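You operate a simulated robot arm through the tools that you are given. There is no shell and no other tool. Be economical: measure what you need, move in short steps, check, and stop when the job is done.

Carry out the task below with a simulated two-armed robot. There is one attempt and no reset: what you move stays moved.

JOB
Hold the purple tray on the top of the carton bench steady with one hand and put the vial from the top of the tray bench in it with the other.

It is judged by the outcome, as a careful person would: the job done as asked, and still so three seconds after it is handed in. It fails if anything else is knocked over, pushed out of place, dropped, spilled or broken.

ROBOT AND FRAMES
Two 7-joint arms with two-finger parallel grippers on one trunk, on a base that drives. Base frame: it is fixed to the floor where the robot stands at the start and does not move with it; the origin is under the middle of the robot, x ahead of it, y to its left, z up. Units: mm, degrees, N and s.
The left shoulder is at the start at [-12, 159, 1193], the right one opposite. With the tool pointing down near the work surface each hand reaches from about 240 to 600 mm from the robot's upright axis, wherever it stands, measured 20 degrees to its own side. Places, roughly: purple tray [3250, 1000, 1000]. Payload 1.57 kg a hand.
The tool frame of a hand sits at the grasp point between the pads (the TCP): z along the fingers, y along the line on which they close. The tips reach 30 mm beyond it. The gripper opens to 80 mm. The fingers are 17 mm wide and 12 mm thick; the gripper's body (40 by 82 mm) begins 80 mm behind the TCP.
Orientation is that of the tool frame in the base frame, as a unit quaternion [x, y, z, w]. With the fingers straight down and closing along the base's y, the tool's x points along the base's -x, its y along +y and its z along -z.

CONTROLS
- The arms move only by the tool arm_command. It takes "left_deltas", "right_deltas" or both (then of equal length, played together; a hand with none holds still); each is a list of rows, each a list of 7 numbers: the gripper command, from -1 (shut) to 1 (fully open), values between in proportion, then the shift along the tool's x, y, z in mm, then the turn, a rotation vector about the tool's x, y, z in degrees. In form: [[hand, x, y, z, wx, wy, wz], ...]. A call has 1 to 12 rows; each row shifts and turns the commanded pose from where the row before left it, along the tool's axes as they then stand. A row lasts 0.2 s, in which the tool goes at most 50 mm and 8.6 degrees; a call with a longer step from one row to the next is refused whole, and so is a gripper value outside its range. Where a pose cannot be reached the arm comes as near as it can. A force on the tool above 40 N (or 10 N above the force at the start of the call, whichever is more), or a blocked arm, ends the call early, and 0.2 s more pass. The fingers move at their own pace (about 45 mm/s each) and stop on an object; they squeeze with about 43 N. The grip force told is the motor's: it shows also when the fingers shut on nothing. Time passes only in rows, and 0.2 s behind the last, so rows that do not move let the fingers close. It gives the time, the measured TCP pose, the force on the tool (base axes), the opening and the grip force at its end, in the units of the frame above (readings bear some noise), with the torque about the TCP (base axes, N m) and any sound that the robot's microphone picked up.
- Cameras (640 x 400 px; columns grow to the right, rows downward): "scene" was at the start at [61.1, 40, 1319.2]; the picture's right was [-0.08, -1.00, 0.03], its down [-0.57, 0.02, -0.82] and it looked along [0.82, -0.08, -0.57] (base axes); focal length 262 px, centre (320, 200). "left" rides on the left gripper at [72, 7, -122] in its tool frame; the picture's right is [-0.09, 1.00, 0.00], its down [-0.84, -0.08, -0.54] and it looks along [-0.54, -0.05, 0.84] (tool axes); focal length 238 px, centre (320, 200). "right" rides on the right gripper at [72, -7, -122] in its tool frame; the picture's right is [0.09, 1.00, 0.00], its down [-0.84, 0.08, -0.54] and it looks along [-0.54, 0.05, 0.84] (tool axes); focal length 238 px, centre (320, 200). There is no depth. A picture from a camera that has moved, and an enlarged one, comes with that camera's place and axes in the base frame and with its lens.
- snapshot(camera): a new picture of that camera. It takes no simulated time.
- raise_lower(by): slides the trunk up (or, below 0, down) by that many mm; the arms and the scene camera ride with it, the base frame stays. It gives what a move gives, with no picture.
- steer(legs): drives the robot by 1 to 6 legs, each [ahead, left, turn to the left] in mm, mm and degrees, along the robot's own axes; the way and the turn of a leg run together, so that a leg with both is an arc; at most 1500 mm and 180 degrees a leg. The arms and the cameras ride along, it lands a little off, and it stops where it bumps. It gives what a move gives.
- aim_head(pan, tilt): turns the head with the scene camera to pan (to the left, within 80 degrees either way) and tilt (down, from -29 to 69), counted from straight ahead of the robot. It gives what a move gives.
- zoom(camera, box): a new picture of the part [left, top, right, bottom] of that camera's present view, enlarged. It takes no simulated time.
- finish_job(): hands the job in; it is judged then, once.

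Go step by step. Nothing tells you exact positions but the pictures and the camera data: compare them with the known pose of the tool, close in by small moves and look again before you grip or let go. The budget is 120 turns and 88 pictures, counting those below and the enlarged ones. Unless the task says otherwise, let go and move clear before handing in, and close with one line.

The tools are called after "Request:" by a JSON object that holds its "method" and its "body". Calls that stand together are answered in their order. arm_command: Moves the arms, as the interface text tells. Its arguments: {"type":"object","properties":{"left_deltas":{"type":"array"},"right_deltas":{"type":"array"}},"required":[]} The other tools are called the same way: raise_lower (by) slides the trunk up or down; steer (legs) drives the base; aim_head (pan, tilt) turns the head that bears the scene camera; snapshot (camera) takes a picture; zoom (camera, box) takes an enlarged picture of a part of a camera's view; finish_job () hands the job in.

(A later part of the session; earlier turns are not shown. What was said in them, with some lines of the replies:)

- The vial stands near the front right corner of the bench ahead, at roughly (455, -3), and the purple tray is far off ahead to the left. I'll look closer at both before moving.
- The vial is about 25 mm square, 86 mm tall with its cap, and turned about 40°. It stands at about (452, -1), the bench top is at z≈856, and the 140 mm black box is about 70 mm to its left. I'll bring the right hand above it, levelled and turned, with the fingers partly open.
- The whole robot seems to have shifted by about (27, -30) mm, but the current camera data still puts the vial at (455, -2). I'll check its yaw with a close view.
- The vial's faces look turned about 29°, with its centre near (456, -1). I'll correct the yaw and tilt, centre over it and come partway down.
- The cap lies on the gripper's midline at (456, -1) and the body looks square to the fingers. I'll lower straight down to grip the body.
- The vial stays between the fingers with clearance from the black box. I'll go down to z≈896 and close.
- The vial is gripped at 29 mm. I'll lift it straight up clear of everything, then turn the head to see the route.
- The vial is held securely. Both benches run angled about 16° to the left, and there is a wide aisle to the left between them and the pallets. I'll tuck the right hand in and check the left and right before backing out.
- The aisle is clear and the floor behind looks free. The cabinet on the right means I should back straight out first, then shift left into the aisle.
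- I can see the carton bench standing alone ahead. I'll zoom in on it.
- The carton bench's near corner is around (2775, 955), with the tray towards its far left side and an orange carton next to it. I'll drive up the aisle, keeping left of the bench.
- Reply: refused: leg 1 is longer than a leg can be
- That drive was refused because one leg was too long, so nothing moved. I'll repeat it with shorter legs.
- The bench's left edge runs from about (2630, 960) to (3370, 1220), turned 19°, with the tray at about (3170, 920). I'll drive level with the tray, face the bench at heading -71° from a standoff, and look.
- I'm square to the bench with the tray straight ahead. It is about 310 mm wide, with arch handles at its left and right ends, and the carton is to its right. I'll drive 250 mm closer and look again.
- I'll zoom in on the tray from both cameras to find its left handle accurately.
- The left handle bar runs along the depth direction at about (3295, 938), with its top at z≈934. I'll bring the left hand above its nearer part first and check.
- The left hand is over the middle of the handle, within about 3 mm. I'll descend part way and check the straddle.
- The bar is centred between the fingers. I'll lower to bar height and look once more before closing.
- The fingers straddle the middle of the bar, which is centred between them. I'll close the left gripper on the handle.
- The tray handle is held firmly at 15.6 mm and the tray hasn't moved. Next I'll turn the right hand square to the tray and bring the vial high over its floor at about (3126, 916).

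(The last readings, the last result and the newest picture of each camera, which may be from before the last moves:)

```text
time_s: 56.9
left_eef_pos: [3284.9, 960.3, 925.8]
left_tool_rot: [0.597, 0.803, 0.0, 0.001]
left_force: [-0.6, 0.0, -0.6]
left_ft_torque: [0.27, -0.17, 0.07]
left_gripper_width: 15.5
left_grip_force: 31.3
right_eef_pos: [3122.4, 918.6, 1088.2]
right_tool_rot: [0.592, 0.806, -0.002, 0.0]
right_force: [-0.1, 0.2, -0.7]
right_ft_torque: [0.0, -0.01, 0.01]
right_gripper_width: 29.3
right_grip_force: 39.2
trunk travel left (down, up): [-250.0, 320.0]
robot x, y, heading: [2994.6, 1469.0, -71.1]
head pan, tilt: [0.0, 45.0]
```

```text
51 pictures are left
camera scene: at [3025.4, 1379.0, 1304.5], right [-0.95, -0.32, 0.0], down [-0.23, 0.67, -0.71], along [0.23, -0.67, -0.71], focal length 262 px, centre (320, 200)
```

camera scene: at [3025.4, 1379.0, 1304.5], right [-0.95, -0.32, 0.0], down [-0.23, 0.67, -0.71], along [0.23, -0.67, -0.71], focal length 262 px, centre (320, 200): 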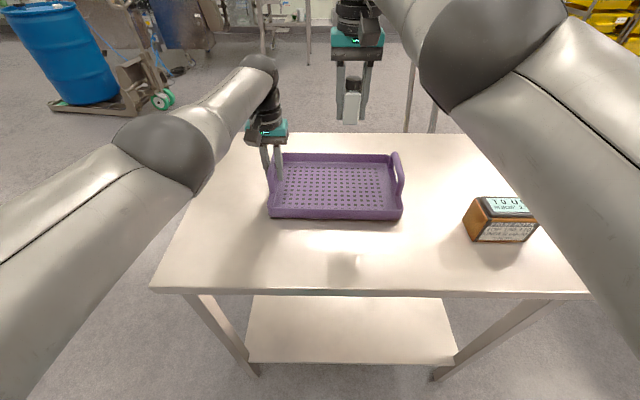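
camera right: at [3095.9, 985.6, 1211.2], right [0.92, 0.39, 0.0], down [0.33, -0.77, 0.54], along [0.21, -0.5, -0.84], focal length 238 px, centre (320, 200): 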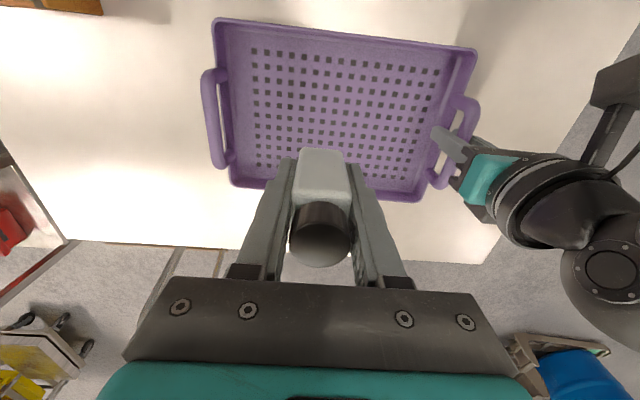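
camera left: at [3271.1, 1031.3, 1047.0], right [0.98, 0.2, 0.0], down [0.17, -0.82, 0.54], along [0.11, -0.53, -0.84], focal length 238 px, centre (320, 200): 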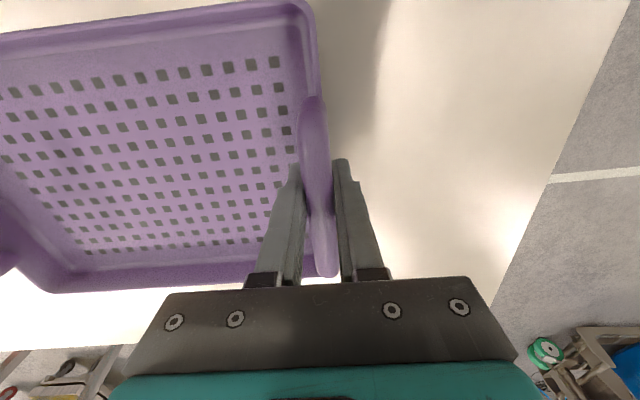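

The vial is well over the tray floor, slightly right of and in front of its middle. I'll lower it to just above the tray.

Request:
{"method": "arm_command", "body": {"left_deltas": [[-1, 0, 0, 0, 0, 0, 0], [-1, 0, 0, 0, 0, 0, 0], [-1, 0, 0, 0, 0, 0, 0], [-1, 0, 0, 0, 0, 0, 0], [-1, 0, 0, 0, 0, 0, 0], [-1, 0, 0, 0, 0, 0, 0], [-1, 0, 0, 0, 0, 0, 0]], "right_deltas": [[-1, 0, 0, 25, 0, 0, 0], [-1, 0, 0, 25, 0, 0, 0], [-1, 0, 0, 25, 0, 0, 0], [-1, 0, 0, 25, 0, 0, 0], [-1, 0, 0, 25, 0, 0, 0], [-1, 0, 0, 25, 0, 0, 0], [-1, 0, 0, 0, 0, 0, 0]]}}

Request:
{"method": "zoom", "body": {"camera": "scene", "box": [240, 100, 432, 220]}}

Request:
{"method": "snapshot", "body": {"camera": "right"}}

```text
time_s: 58.5
left_eef_pos: [3286.7, 960.3, 925.9]
left_tool_rot: [0.596, 0.803, 0.0, 0.001]
left_force: [-0.4, -0.8, -0.2]
left_ft_torque: [-0.02, 0.0, 0.04]
left_gripper_width: 15.4
left_grip_force: 30.4
right_eef_pos: [3124.8, 920.8, 936.8]
right_tool_rot: [0.592, 0.806, -0.002, -0.001]
right_force: [0.2, 0.0, -1.6]
right_ft_torque: [0.03, -0.01, -0.02]
right_gripper_width: 29.1
right_grip_force: 38.8
trunk travel left (down, up): [-250.0, 320.0]
robot x, y, heading: [2994.6, 1465.5, -71.2]
head pan, tilt: [0.0, 45.0]
```

```text
3.33 times, centred on (336, 160) of scene
camera zoom: at [3026.2, 1379.6, 1304.6], right [-0.95, -0.32, 0.0], down [-0.23, 0.67, -0.71], along [0.23, -0.67, -0.71], focal length 872 px, centre (267, 333)
```

zoom: 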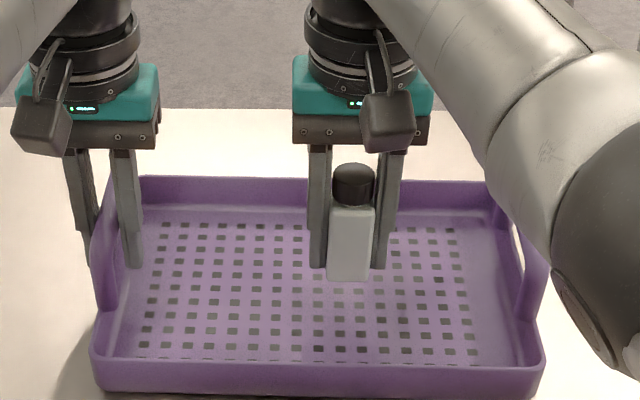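

```text
49 pictures are left
camera right: at [3098.6, 987.0, 1059.2], right [0.92, 0.39, 0.0], down [0.33, -0.78, 0.54], along [0.21, -0.5, -0.84], focal length 238 px, centre (320, 200)
```

right: 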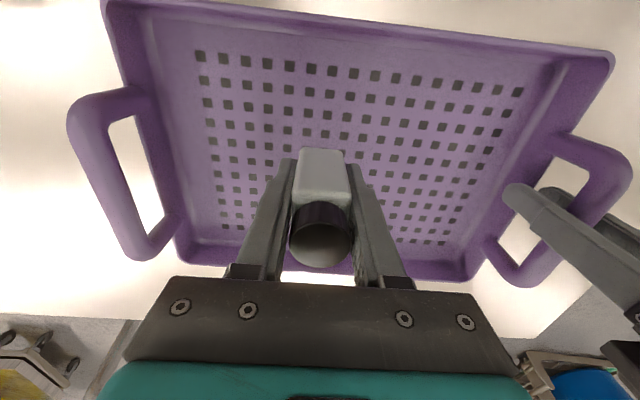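

The vial is upright and square over the tray with clear space around it. I'll lower it in small steps and watch the contact force.

Request:
{"method": "arm_command", "body": {"left_deltas": [[-1, 0, 0, 0, 0, 0, 0], [-1, 0, 0, 0, 0, 0, 0], [-1, 0, 0, 0, 0, 0, 0], [-1, 0, 0, 0, 0, 0, 0]], "right_deltas": [[-1, 0, 0, 10, 0, 0, 0], [-1, 0, 0, 10, 0, 0, 0], [-1, 0, 0, 10, 0, 0, 0], [-1, 0, 0, 0, 0, 0, 0]]}}

Request:
{"method": "zoom", "body": {"camera": "scene", "box": [288, 130, 384, 190]}}

```text
time_s: 59.5
left_eef_pos: [3286.4, 961.8, 924.5]
left_tool_rot: [0.595, 0.803, 0.0, 0.0]
left_force: [0.1, -0.3, 0.3]
left_ft_torque: [0.0, -0.06, 0.03]
left_gripper_width: 15.3
left_grip_force: 31.0
right_eef_pos: [3124.3, 921.2, 907.9]
right_tool_rot: [0.592, 0.806, -0.001, -0.002]
right_force: [-0.6, -0.1, -0.6]
right_ft_torque: [-0.01, -0.03, -0.02]
right_gripper_width: 29.5
right_grip_force: 38.9
trunk travel left (down, up): [-250.0, 320.0]
robot x, y, heading: [2999.2, 1469.2, -71.1]
head pan, tilt: [0.0, 45.0]
```

```text
6.67 times, centred on (336, 160) of scene
camera zoom: at [3026.2, 1379.6, 1304.6], right [-0.95, -0.32, 0.0], down [-0.23, 0.67, -0.71], along [0.23, -0.67, -0.71], focal length 1743 px, centre (213, 467)
```

zoom: 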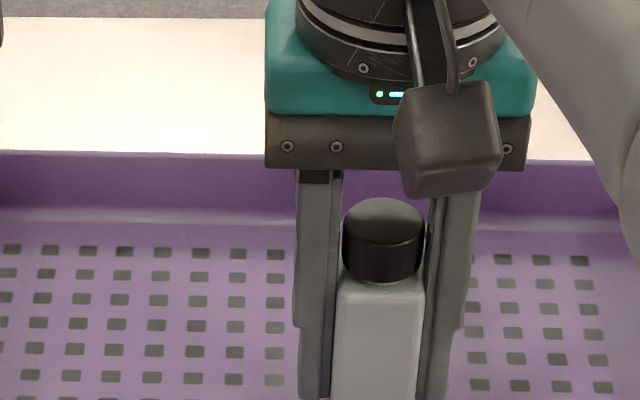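

Request:
{"method": "arm_command", "body": {"left_deltas": [[-1, 0, 0, 0, 0, 0, 0], [-1, 0, 0, 0, 0, 0, 0], [-1, 0, 0, 0, 0, 0, 0]], "right_deltas": [[-1, 0, 0, 6, 0, 0, 0], [-1, 0, 0, 6, 0, 0, 0], [-1, 0, 0, 0, 0, 0, 0]]}}

Request:
{"method": "zoom", "body": {"camera": "scene", "box": [240, 140, 400, 240]}}

```text
time_s: 60.3
left_eef_pos: [3286.3, 961.6, 924.4]
left_tool_rot: [0.596, 0.803, 0.0, 0.0]
left_force: [2.6, -6.4, -6.6]
left_ft_torque: [0.17, 0.03, 0.17]
left_gripper_width: 15.2
left_grip_force: 30.8
right_eef_pos: [3124.1, 919.7, 899.6]
right_tool_rot: [0.591, 0.806, -0.003, 0.002]
right_force: [-4.9, 7.8, 31.8]
right_ft_torque: [0.66, 0.22, 0.0]
right_gripper_width: 29.6
right_grip_force: 39.1
trunk travel left (down, up): [-250.0, 320.0]
robot x, y, heading: [2994.4, 1468.0, -71.4]
head pan, tilt: [0.0, 45.0]
```

```text
4.00 times, centred on (320, 190) of scene
camera zoom: at [3025.8, 1381.4, 1304.9], right [-0.95, -0.32, 0.0], down [-0.23, 0.67, -0.71], along [0.23, -0.67, -0.71], focal length 1046 px, centre (320, 240)
```

zoom: 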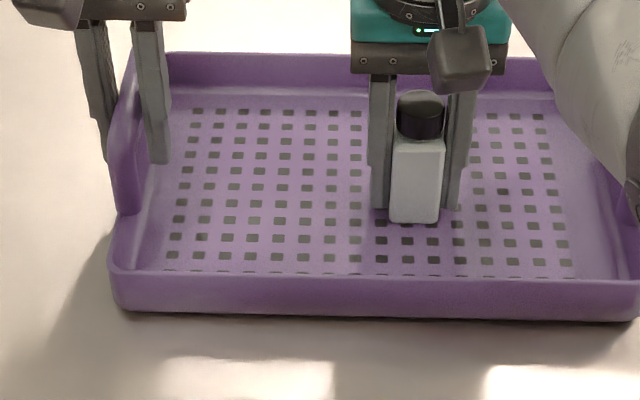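

The vial touched the tray floor at TCP z≈900 with 32 N. I'll ease up about 3.5 mm to take off the load before releasing.

Request:
{"method": "arm_command", "body": {"left_deltas": [[-1, 0, 0, 0, 0, 0, 0], [-1, 0, 0, 0, 0, 0, 0], [-1, 0, 0, 0, 0, 0, 0]], "right_deltas": [[-1, 0, 0, -2, 0, 0, 0], [-1, 0, 0, -1.5, 0, 0, 0], [-1, 0, 0, 0, 0, 0, 0]]}}

```text
time_s: 61.1
left_eef_pos: [3286.2, 961.5, 926.4]
left_tool_rot: [0.595, 0.803, 0.0, 0.0]
left_force: [0.8, 2.5, -1.7]
left_ft_torque: [0.05, 0.0, 0.02]
left_gripper_width: 15.4
left_grip_force: 31.5
right_eef_pos: [3125.2, 920.3, 899.8]
right_tool_rot: [0.592, 0.806, -0.001, 0.001]
right_force: [1.9, -2.7, 13.2]
right_ft_torque: [0.02, -0.1, -0.03]
right_gripper_width: 29.1
right_grip_force: 38.9
trunk travel left (down, up): [-250.0, 320.0]
robot x, y, heading: [2995.9, 1470.9, -71.0]
head pan, tilt: [0.0, 45.0]
```

Request:
{"method": "arm_command", "body": {"left_deltas": [[-1, 0, 0, 0, 0, 0, 0], [-1, 0, 0, 0, 0, 0, 0]], "right_deltas": [[-1, 0, 0, -1.7, 0, 0, 0], [-1, 0, 0, 0, 0, 0, 0]]}}

```text
time_s: 61.7
left_eef_pos: [3285.7, 960.8, 925.6]
left_tool_rot: [0.595, 0.804, 0.001, 0.0]
left_force: [0.8, 0.8, -0.1]
left_ft_torque: [0.45, 0.15, -0.08]
left_gripper_width: 15.4
left_grip_force: 30.8
right_eef_pos: [3122.6, 920.1, 899.9]
right_tool_rot: [0.592, 0.806, -0.001, -0.002]
right_force: [0.7, -0.2, 3.3]
right_ft_torque: [-0.09, -0.11, -0.04]
right_gripper_width: 29.2
right_grip_force: 38.7
trunk travel left (down, up): [-250.0, 320.0]
robot x, y, heading: [2998.7, 1468.5, -71.2]
head pan, tilt: [0.0, 45.0]
```

The load is down to about 3 N with the vial resting on the floor. I'll open the right gripper gently and look.

Request:
{"method": "arm_command", "body": {"left_deltas": [[-1, 0, 0, 0, 0, 0, 0], [-1, 0, 0, 0, 0, 0, 0], [-1, 0, 0, 0, 0, 0, 0], [-1, 0, 0, 0, 0, 0, 0]], "right_deltas": [[-0.1, 0, 0, 0, 0, 0, 0], [0.2, 0, 0, 0, 0, 0, 0], [0.4, 0, 0, 0, 0, 0, 0], [0.4, 0, 0, 0, 0, 0, 0]]}}

Request:
{"method": "snapshot", "body": {"camera": "right"}}

Request:
{"method": "zoom", "body": {"camera": "scene", "box": [240, 130, 400, 230]}}

```text
time_s: 62.7
left_eef_pos: [3285.3, 960.1, 926.3]
left_tool_rot: [0.596, 0.803, 0.0, 0.0]
left_force: [0.1, -1.4, 0.1]
left_ft_torque: [0.24, 0.06, 0.03]
left_gripper_width: 15.5
left_grip_force: 31.2
right_eef_pos: [3123.6, 920.1, 902.3]
right_tool_rot: [0.592, 0.806, -0.001, -0.001]
right_force: [-0.4, -1.2, 0.4]
right_ft_torque: [0.0, 0.0, 0.01]
right_gripper_width: 55.7
right_grip_force: 0.0
trunk travel left (down, up): [-250.0, 320.0]
robot x, y, heading: [2997.5, 1467.3, -71.1]
head pan, tilt: [0.0, 45.0]
```

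```text
46 pictures are left
camera right: at [3097.2, 986.9, 1024.2], right [0.92, 0.39, 0.0], down [0.33, -0.78, 0.54], along [0.21, -0.5, -0.84], focal length 238 px, centre (320, 200)
```

right: 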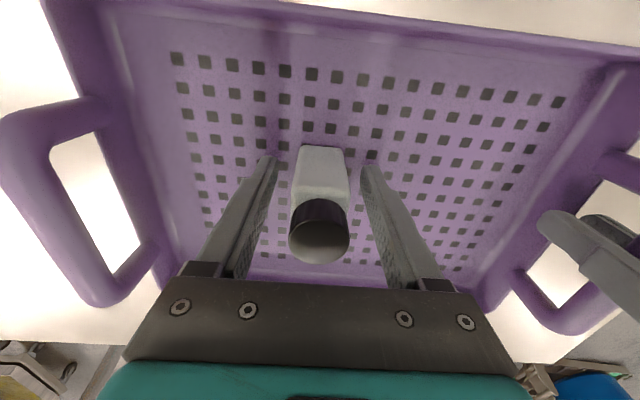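

```text
4.00 times, centred on (320, 180) of scene
camera zoom: at [3026.3, 1379.5, 1304.6], right [-0.95, -0.32, 0.0], down [-0.23, 0.67, -0.71], along [0.23, -0.67, -0.71], focal length 1046 px, centre (320, 280)
```

zoom: 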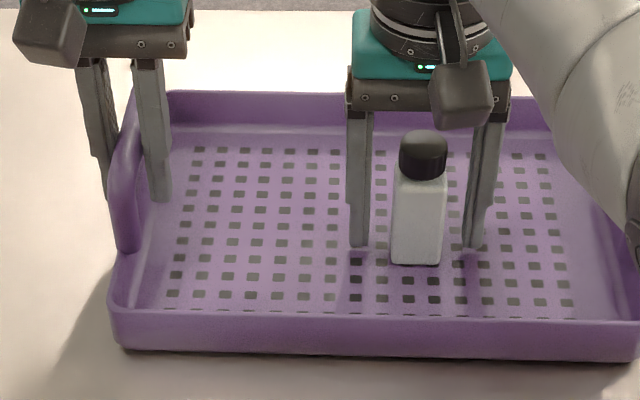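

The vial stands upright and free between the open fingers. I'll raise the right hand straight up while the left keeps holding the tray.

Request:
{"method": "arm_command", "body": {"left_deltas": [[-1, 0, 0, 0, 0, 0, 0], [-1, 0, 0, 0, 0, 0, 0], [-1, 0, 0, 0, 0, 0, 0], [-1, 0, 0, 0, 0, 0, 0], [-1, 0, 0, 0, 0, 0, 0], [-1, 0, 0, 0, 0, 0, 0], [-1, 0, 0, 0, 0, 0, 0], [-1, 0, 0, 0, 0, 0, 0], [-1, 0, 0, 0, 0, 0, 0]], "right_deltas": [[0.4, 0, 0, -15, 0, 0, 0], [0.4, 0, 0, -20, 0, 0, 0], [0.4, 0, 0, -25, 0, 0, 0], [0.4, 0, 0, -25, 0, 0, 0], [0.4, 0, 0, -25, 0, 0, 0], [0.4, 0, 0, -25, 0, 0, 0], [0.4, 0, 0, -25, 0, 0, 0], [0.4, 0, 0, -25, 0, 0, 0], [0.4, 0, 0, 0, 0, 0, 0]]}}

Request:
{"method": "snapshot", "body": {"camera": "scene"}}

```text
time_s: 64.7
left_eef_pos: [3285.2, 960.6, 924.9]
left_tool_rot: [0.596, 0.803, 0.0, 0.0]
left_force: [-0.5, 1.3, 0.4]
left_ft_torque: [-0.19, -0.06, -0.02]
left_gripper_width: 15.2
left_grip_force: 30.6
right_eef_pos: [3125.3, 921.6, 1086.6]
right_tool_rot: [0.592, 0.806, 0.0, 0.0]
right_force: [0.5, 1.2, -0.2]
right_ft_torque: [0.0, 0.01, -0.04]
right_gripper_width: 56.0
right_grip_force: 0.0
trunk travel left (down, up): [-250.0, 320.0]
robot x, y, heading: [3001.6, 1471.9, -70.9]
head pan, tilt: [0.0, 45.0]
```

```text
44 pictures are left
camera scene: at [3026.3, 1379.8, 1304.6], right [-0.95, -0.32, 0.0], down [-0.23, 0.67, -0.71], along [0.23, -0.67, -0.71], focal length 262 px, centre (320, 200)
```

scene: 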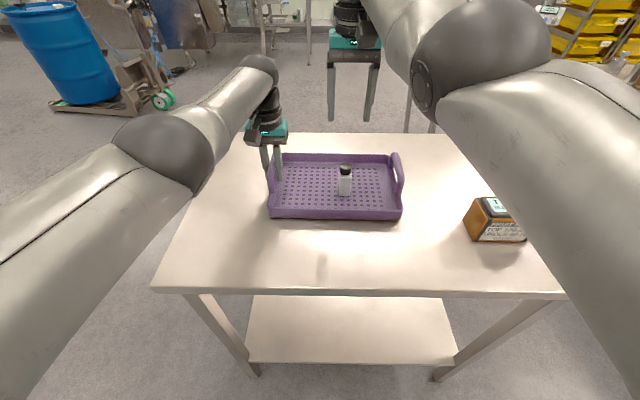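

The vial stands in the tray and the right hand is clear. I'll open the left hand gently and lift it straight up off the handle.

Request:
{"method": "arm_command", "body": {"left_deltas": [[-0.5, 0, 0, 0, 0, 0, 0], [-0.2, 0, 0, 0, 0, 0, 0], [0.1, 0, 0, 0, 0, 0, 0], [0.3, 0, 0, 0, 0, 0, 0], [0.3, 0, 0, 0, 0, 0, 0]]}}

Request:
{"method": "snapshot", "body": {"camera": "left"}}

```text
time_s: 65.9
left_eef_pos: [3285.8, 961.5, 925.2]
left_tool_rot: [0.596, 0.803, 0.0, 0.0]
left_force: [-0.3, 0.2, 0.0]
left_ft_torque: [-0.01, 0.0, 0.02]
left_gripper_width: 52.0
left_grip_force: 0.0
right_eef_pos: [3125.5, 920.9, 1086.3]
right_tool_rot: [0.592, 0.806, -0.002, -0.002]
right_force: [-0.2, 0.5, 1.9]
right_ft_torque: [0.02, -0.03, 0.0]
right_gripper_width: 56.2
right_grip_force: 0.0
trunk travel left (down, up): [-250.0, 320.0]
robot x, y, heading: [2997.2, 1468.7, -70.9]
head pan, tilt: [0.0, 45.0]
```

```text
43 pictures are left
camera left: at [3271.2, 1031.4, 1047.0], right [0.98, 0.2, 0.0], down [0.17, -0.82, 0.54], along [0.11, -0.53, -0.84], focal length 238 px, centre (320, 200)
```

left: 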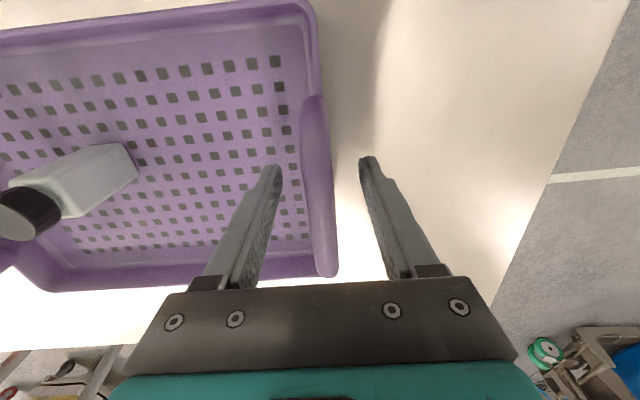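

The handle is free between the open fingers, so I'll lift straight up.

Request:
{"method": "arm_command", "body": {"left_deltas": [[0.3, 0, 0, -15, 0, 0, 0], [0.3, 0, 0, -20, 0, 0, 0], [0.3, 0, 0, -25, 0, 0, 0], [0.3, 0, 0, -25, 0, 0, 0], [0.3, 0, 0, -25, 0, 0, 0], [0.3, 0, 0, -25, 0, 0, 0], [0.3, 0, 0, -25, 0, 0, 0], [0.3, 0, 0, 0, 0, 0, 0]]}}

Request:
{"method": "snapshot", "body": {"camera": "scene"}}

Request:
{"method": "snapshot", "body": {"camera": "right"}}

```text
time_s: 67.7
left_eef_pos: [3288.1, 966.1, 1085.5]
left_tool_rot: [0.595, 0.804, 0.0, -0.001]
left_force: [-0.1, 0.1, -0.7]
left_ft_torque: [0.0, 0.0, 0.01]
left_gripper_width: 51.9
left_grip_force: 0.1
left hand out of reach, approached as far as the arm can: row 7
right_eef_pos: [3125.8, 921.2, 1087.3]
right_tool_rot: [0.593, 0.805, 0.0, -0.002]
right_force: [-0.2, 0.4, 0.2]
right_ft_torque: [0.03, 0.0, 0.02]
right_gripper_width: 56.2
right_grip_force: 0.1
trunk travel left (down, up): [-250.0, 320.0]
robot x, y, heading: [2997.8, 1467.4, -71.0]
head pan, tilt: [0.0, 45.0]
```

```text
42 pictures are left
camera scene: at [3026.2, 1379.6, 1304.5], right [-0.95, -0.32, 0.0], down [-0.23, 0.67, -0.71], along [0.23, -0.67, -0.71], focal length 262 px, centre (320, 200)
```

scene: 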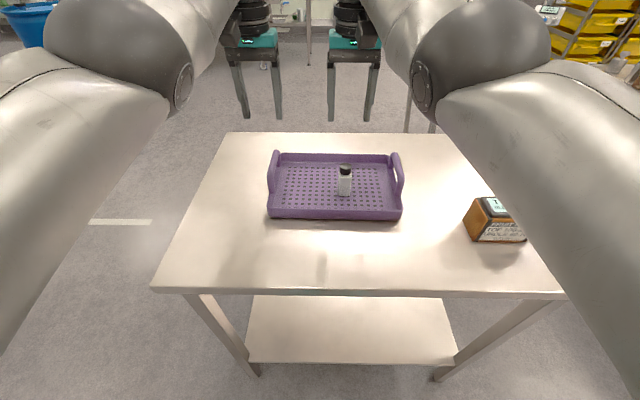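

```text
41 pictures are left
camera right: at [3099.4, 988.1, 1209.0], right [0.92, 0.39, 0.0], down [0.33, -0.78, 0.54], along [0.21, -0.5, -0.84], focal length 238 px, centre (320, 200)
```

right: 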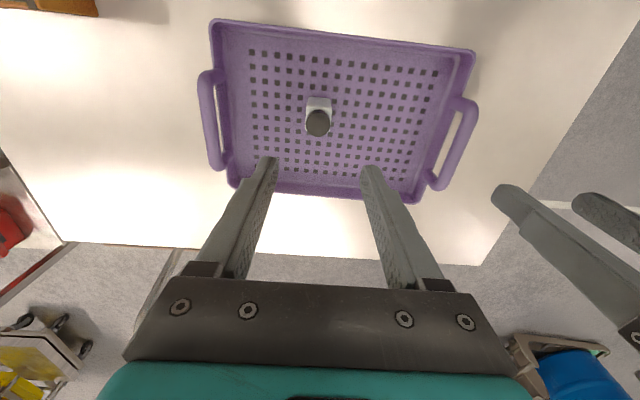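

The vial stands upright in the tray, the tray hasn't moved, the carton is untouched, and both hands are clear, so I'm handing the job in.

Request:
{"method": "finish_job", "body": {}}

```text
The job is handed in.
```

The vial is standing upright in the purple tray on the carton bench; the left hand held the tray by its handle while the right hand placed the vial, and nothing else was disturbed.
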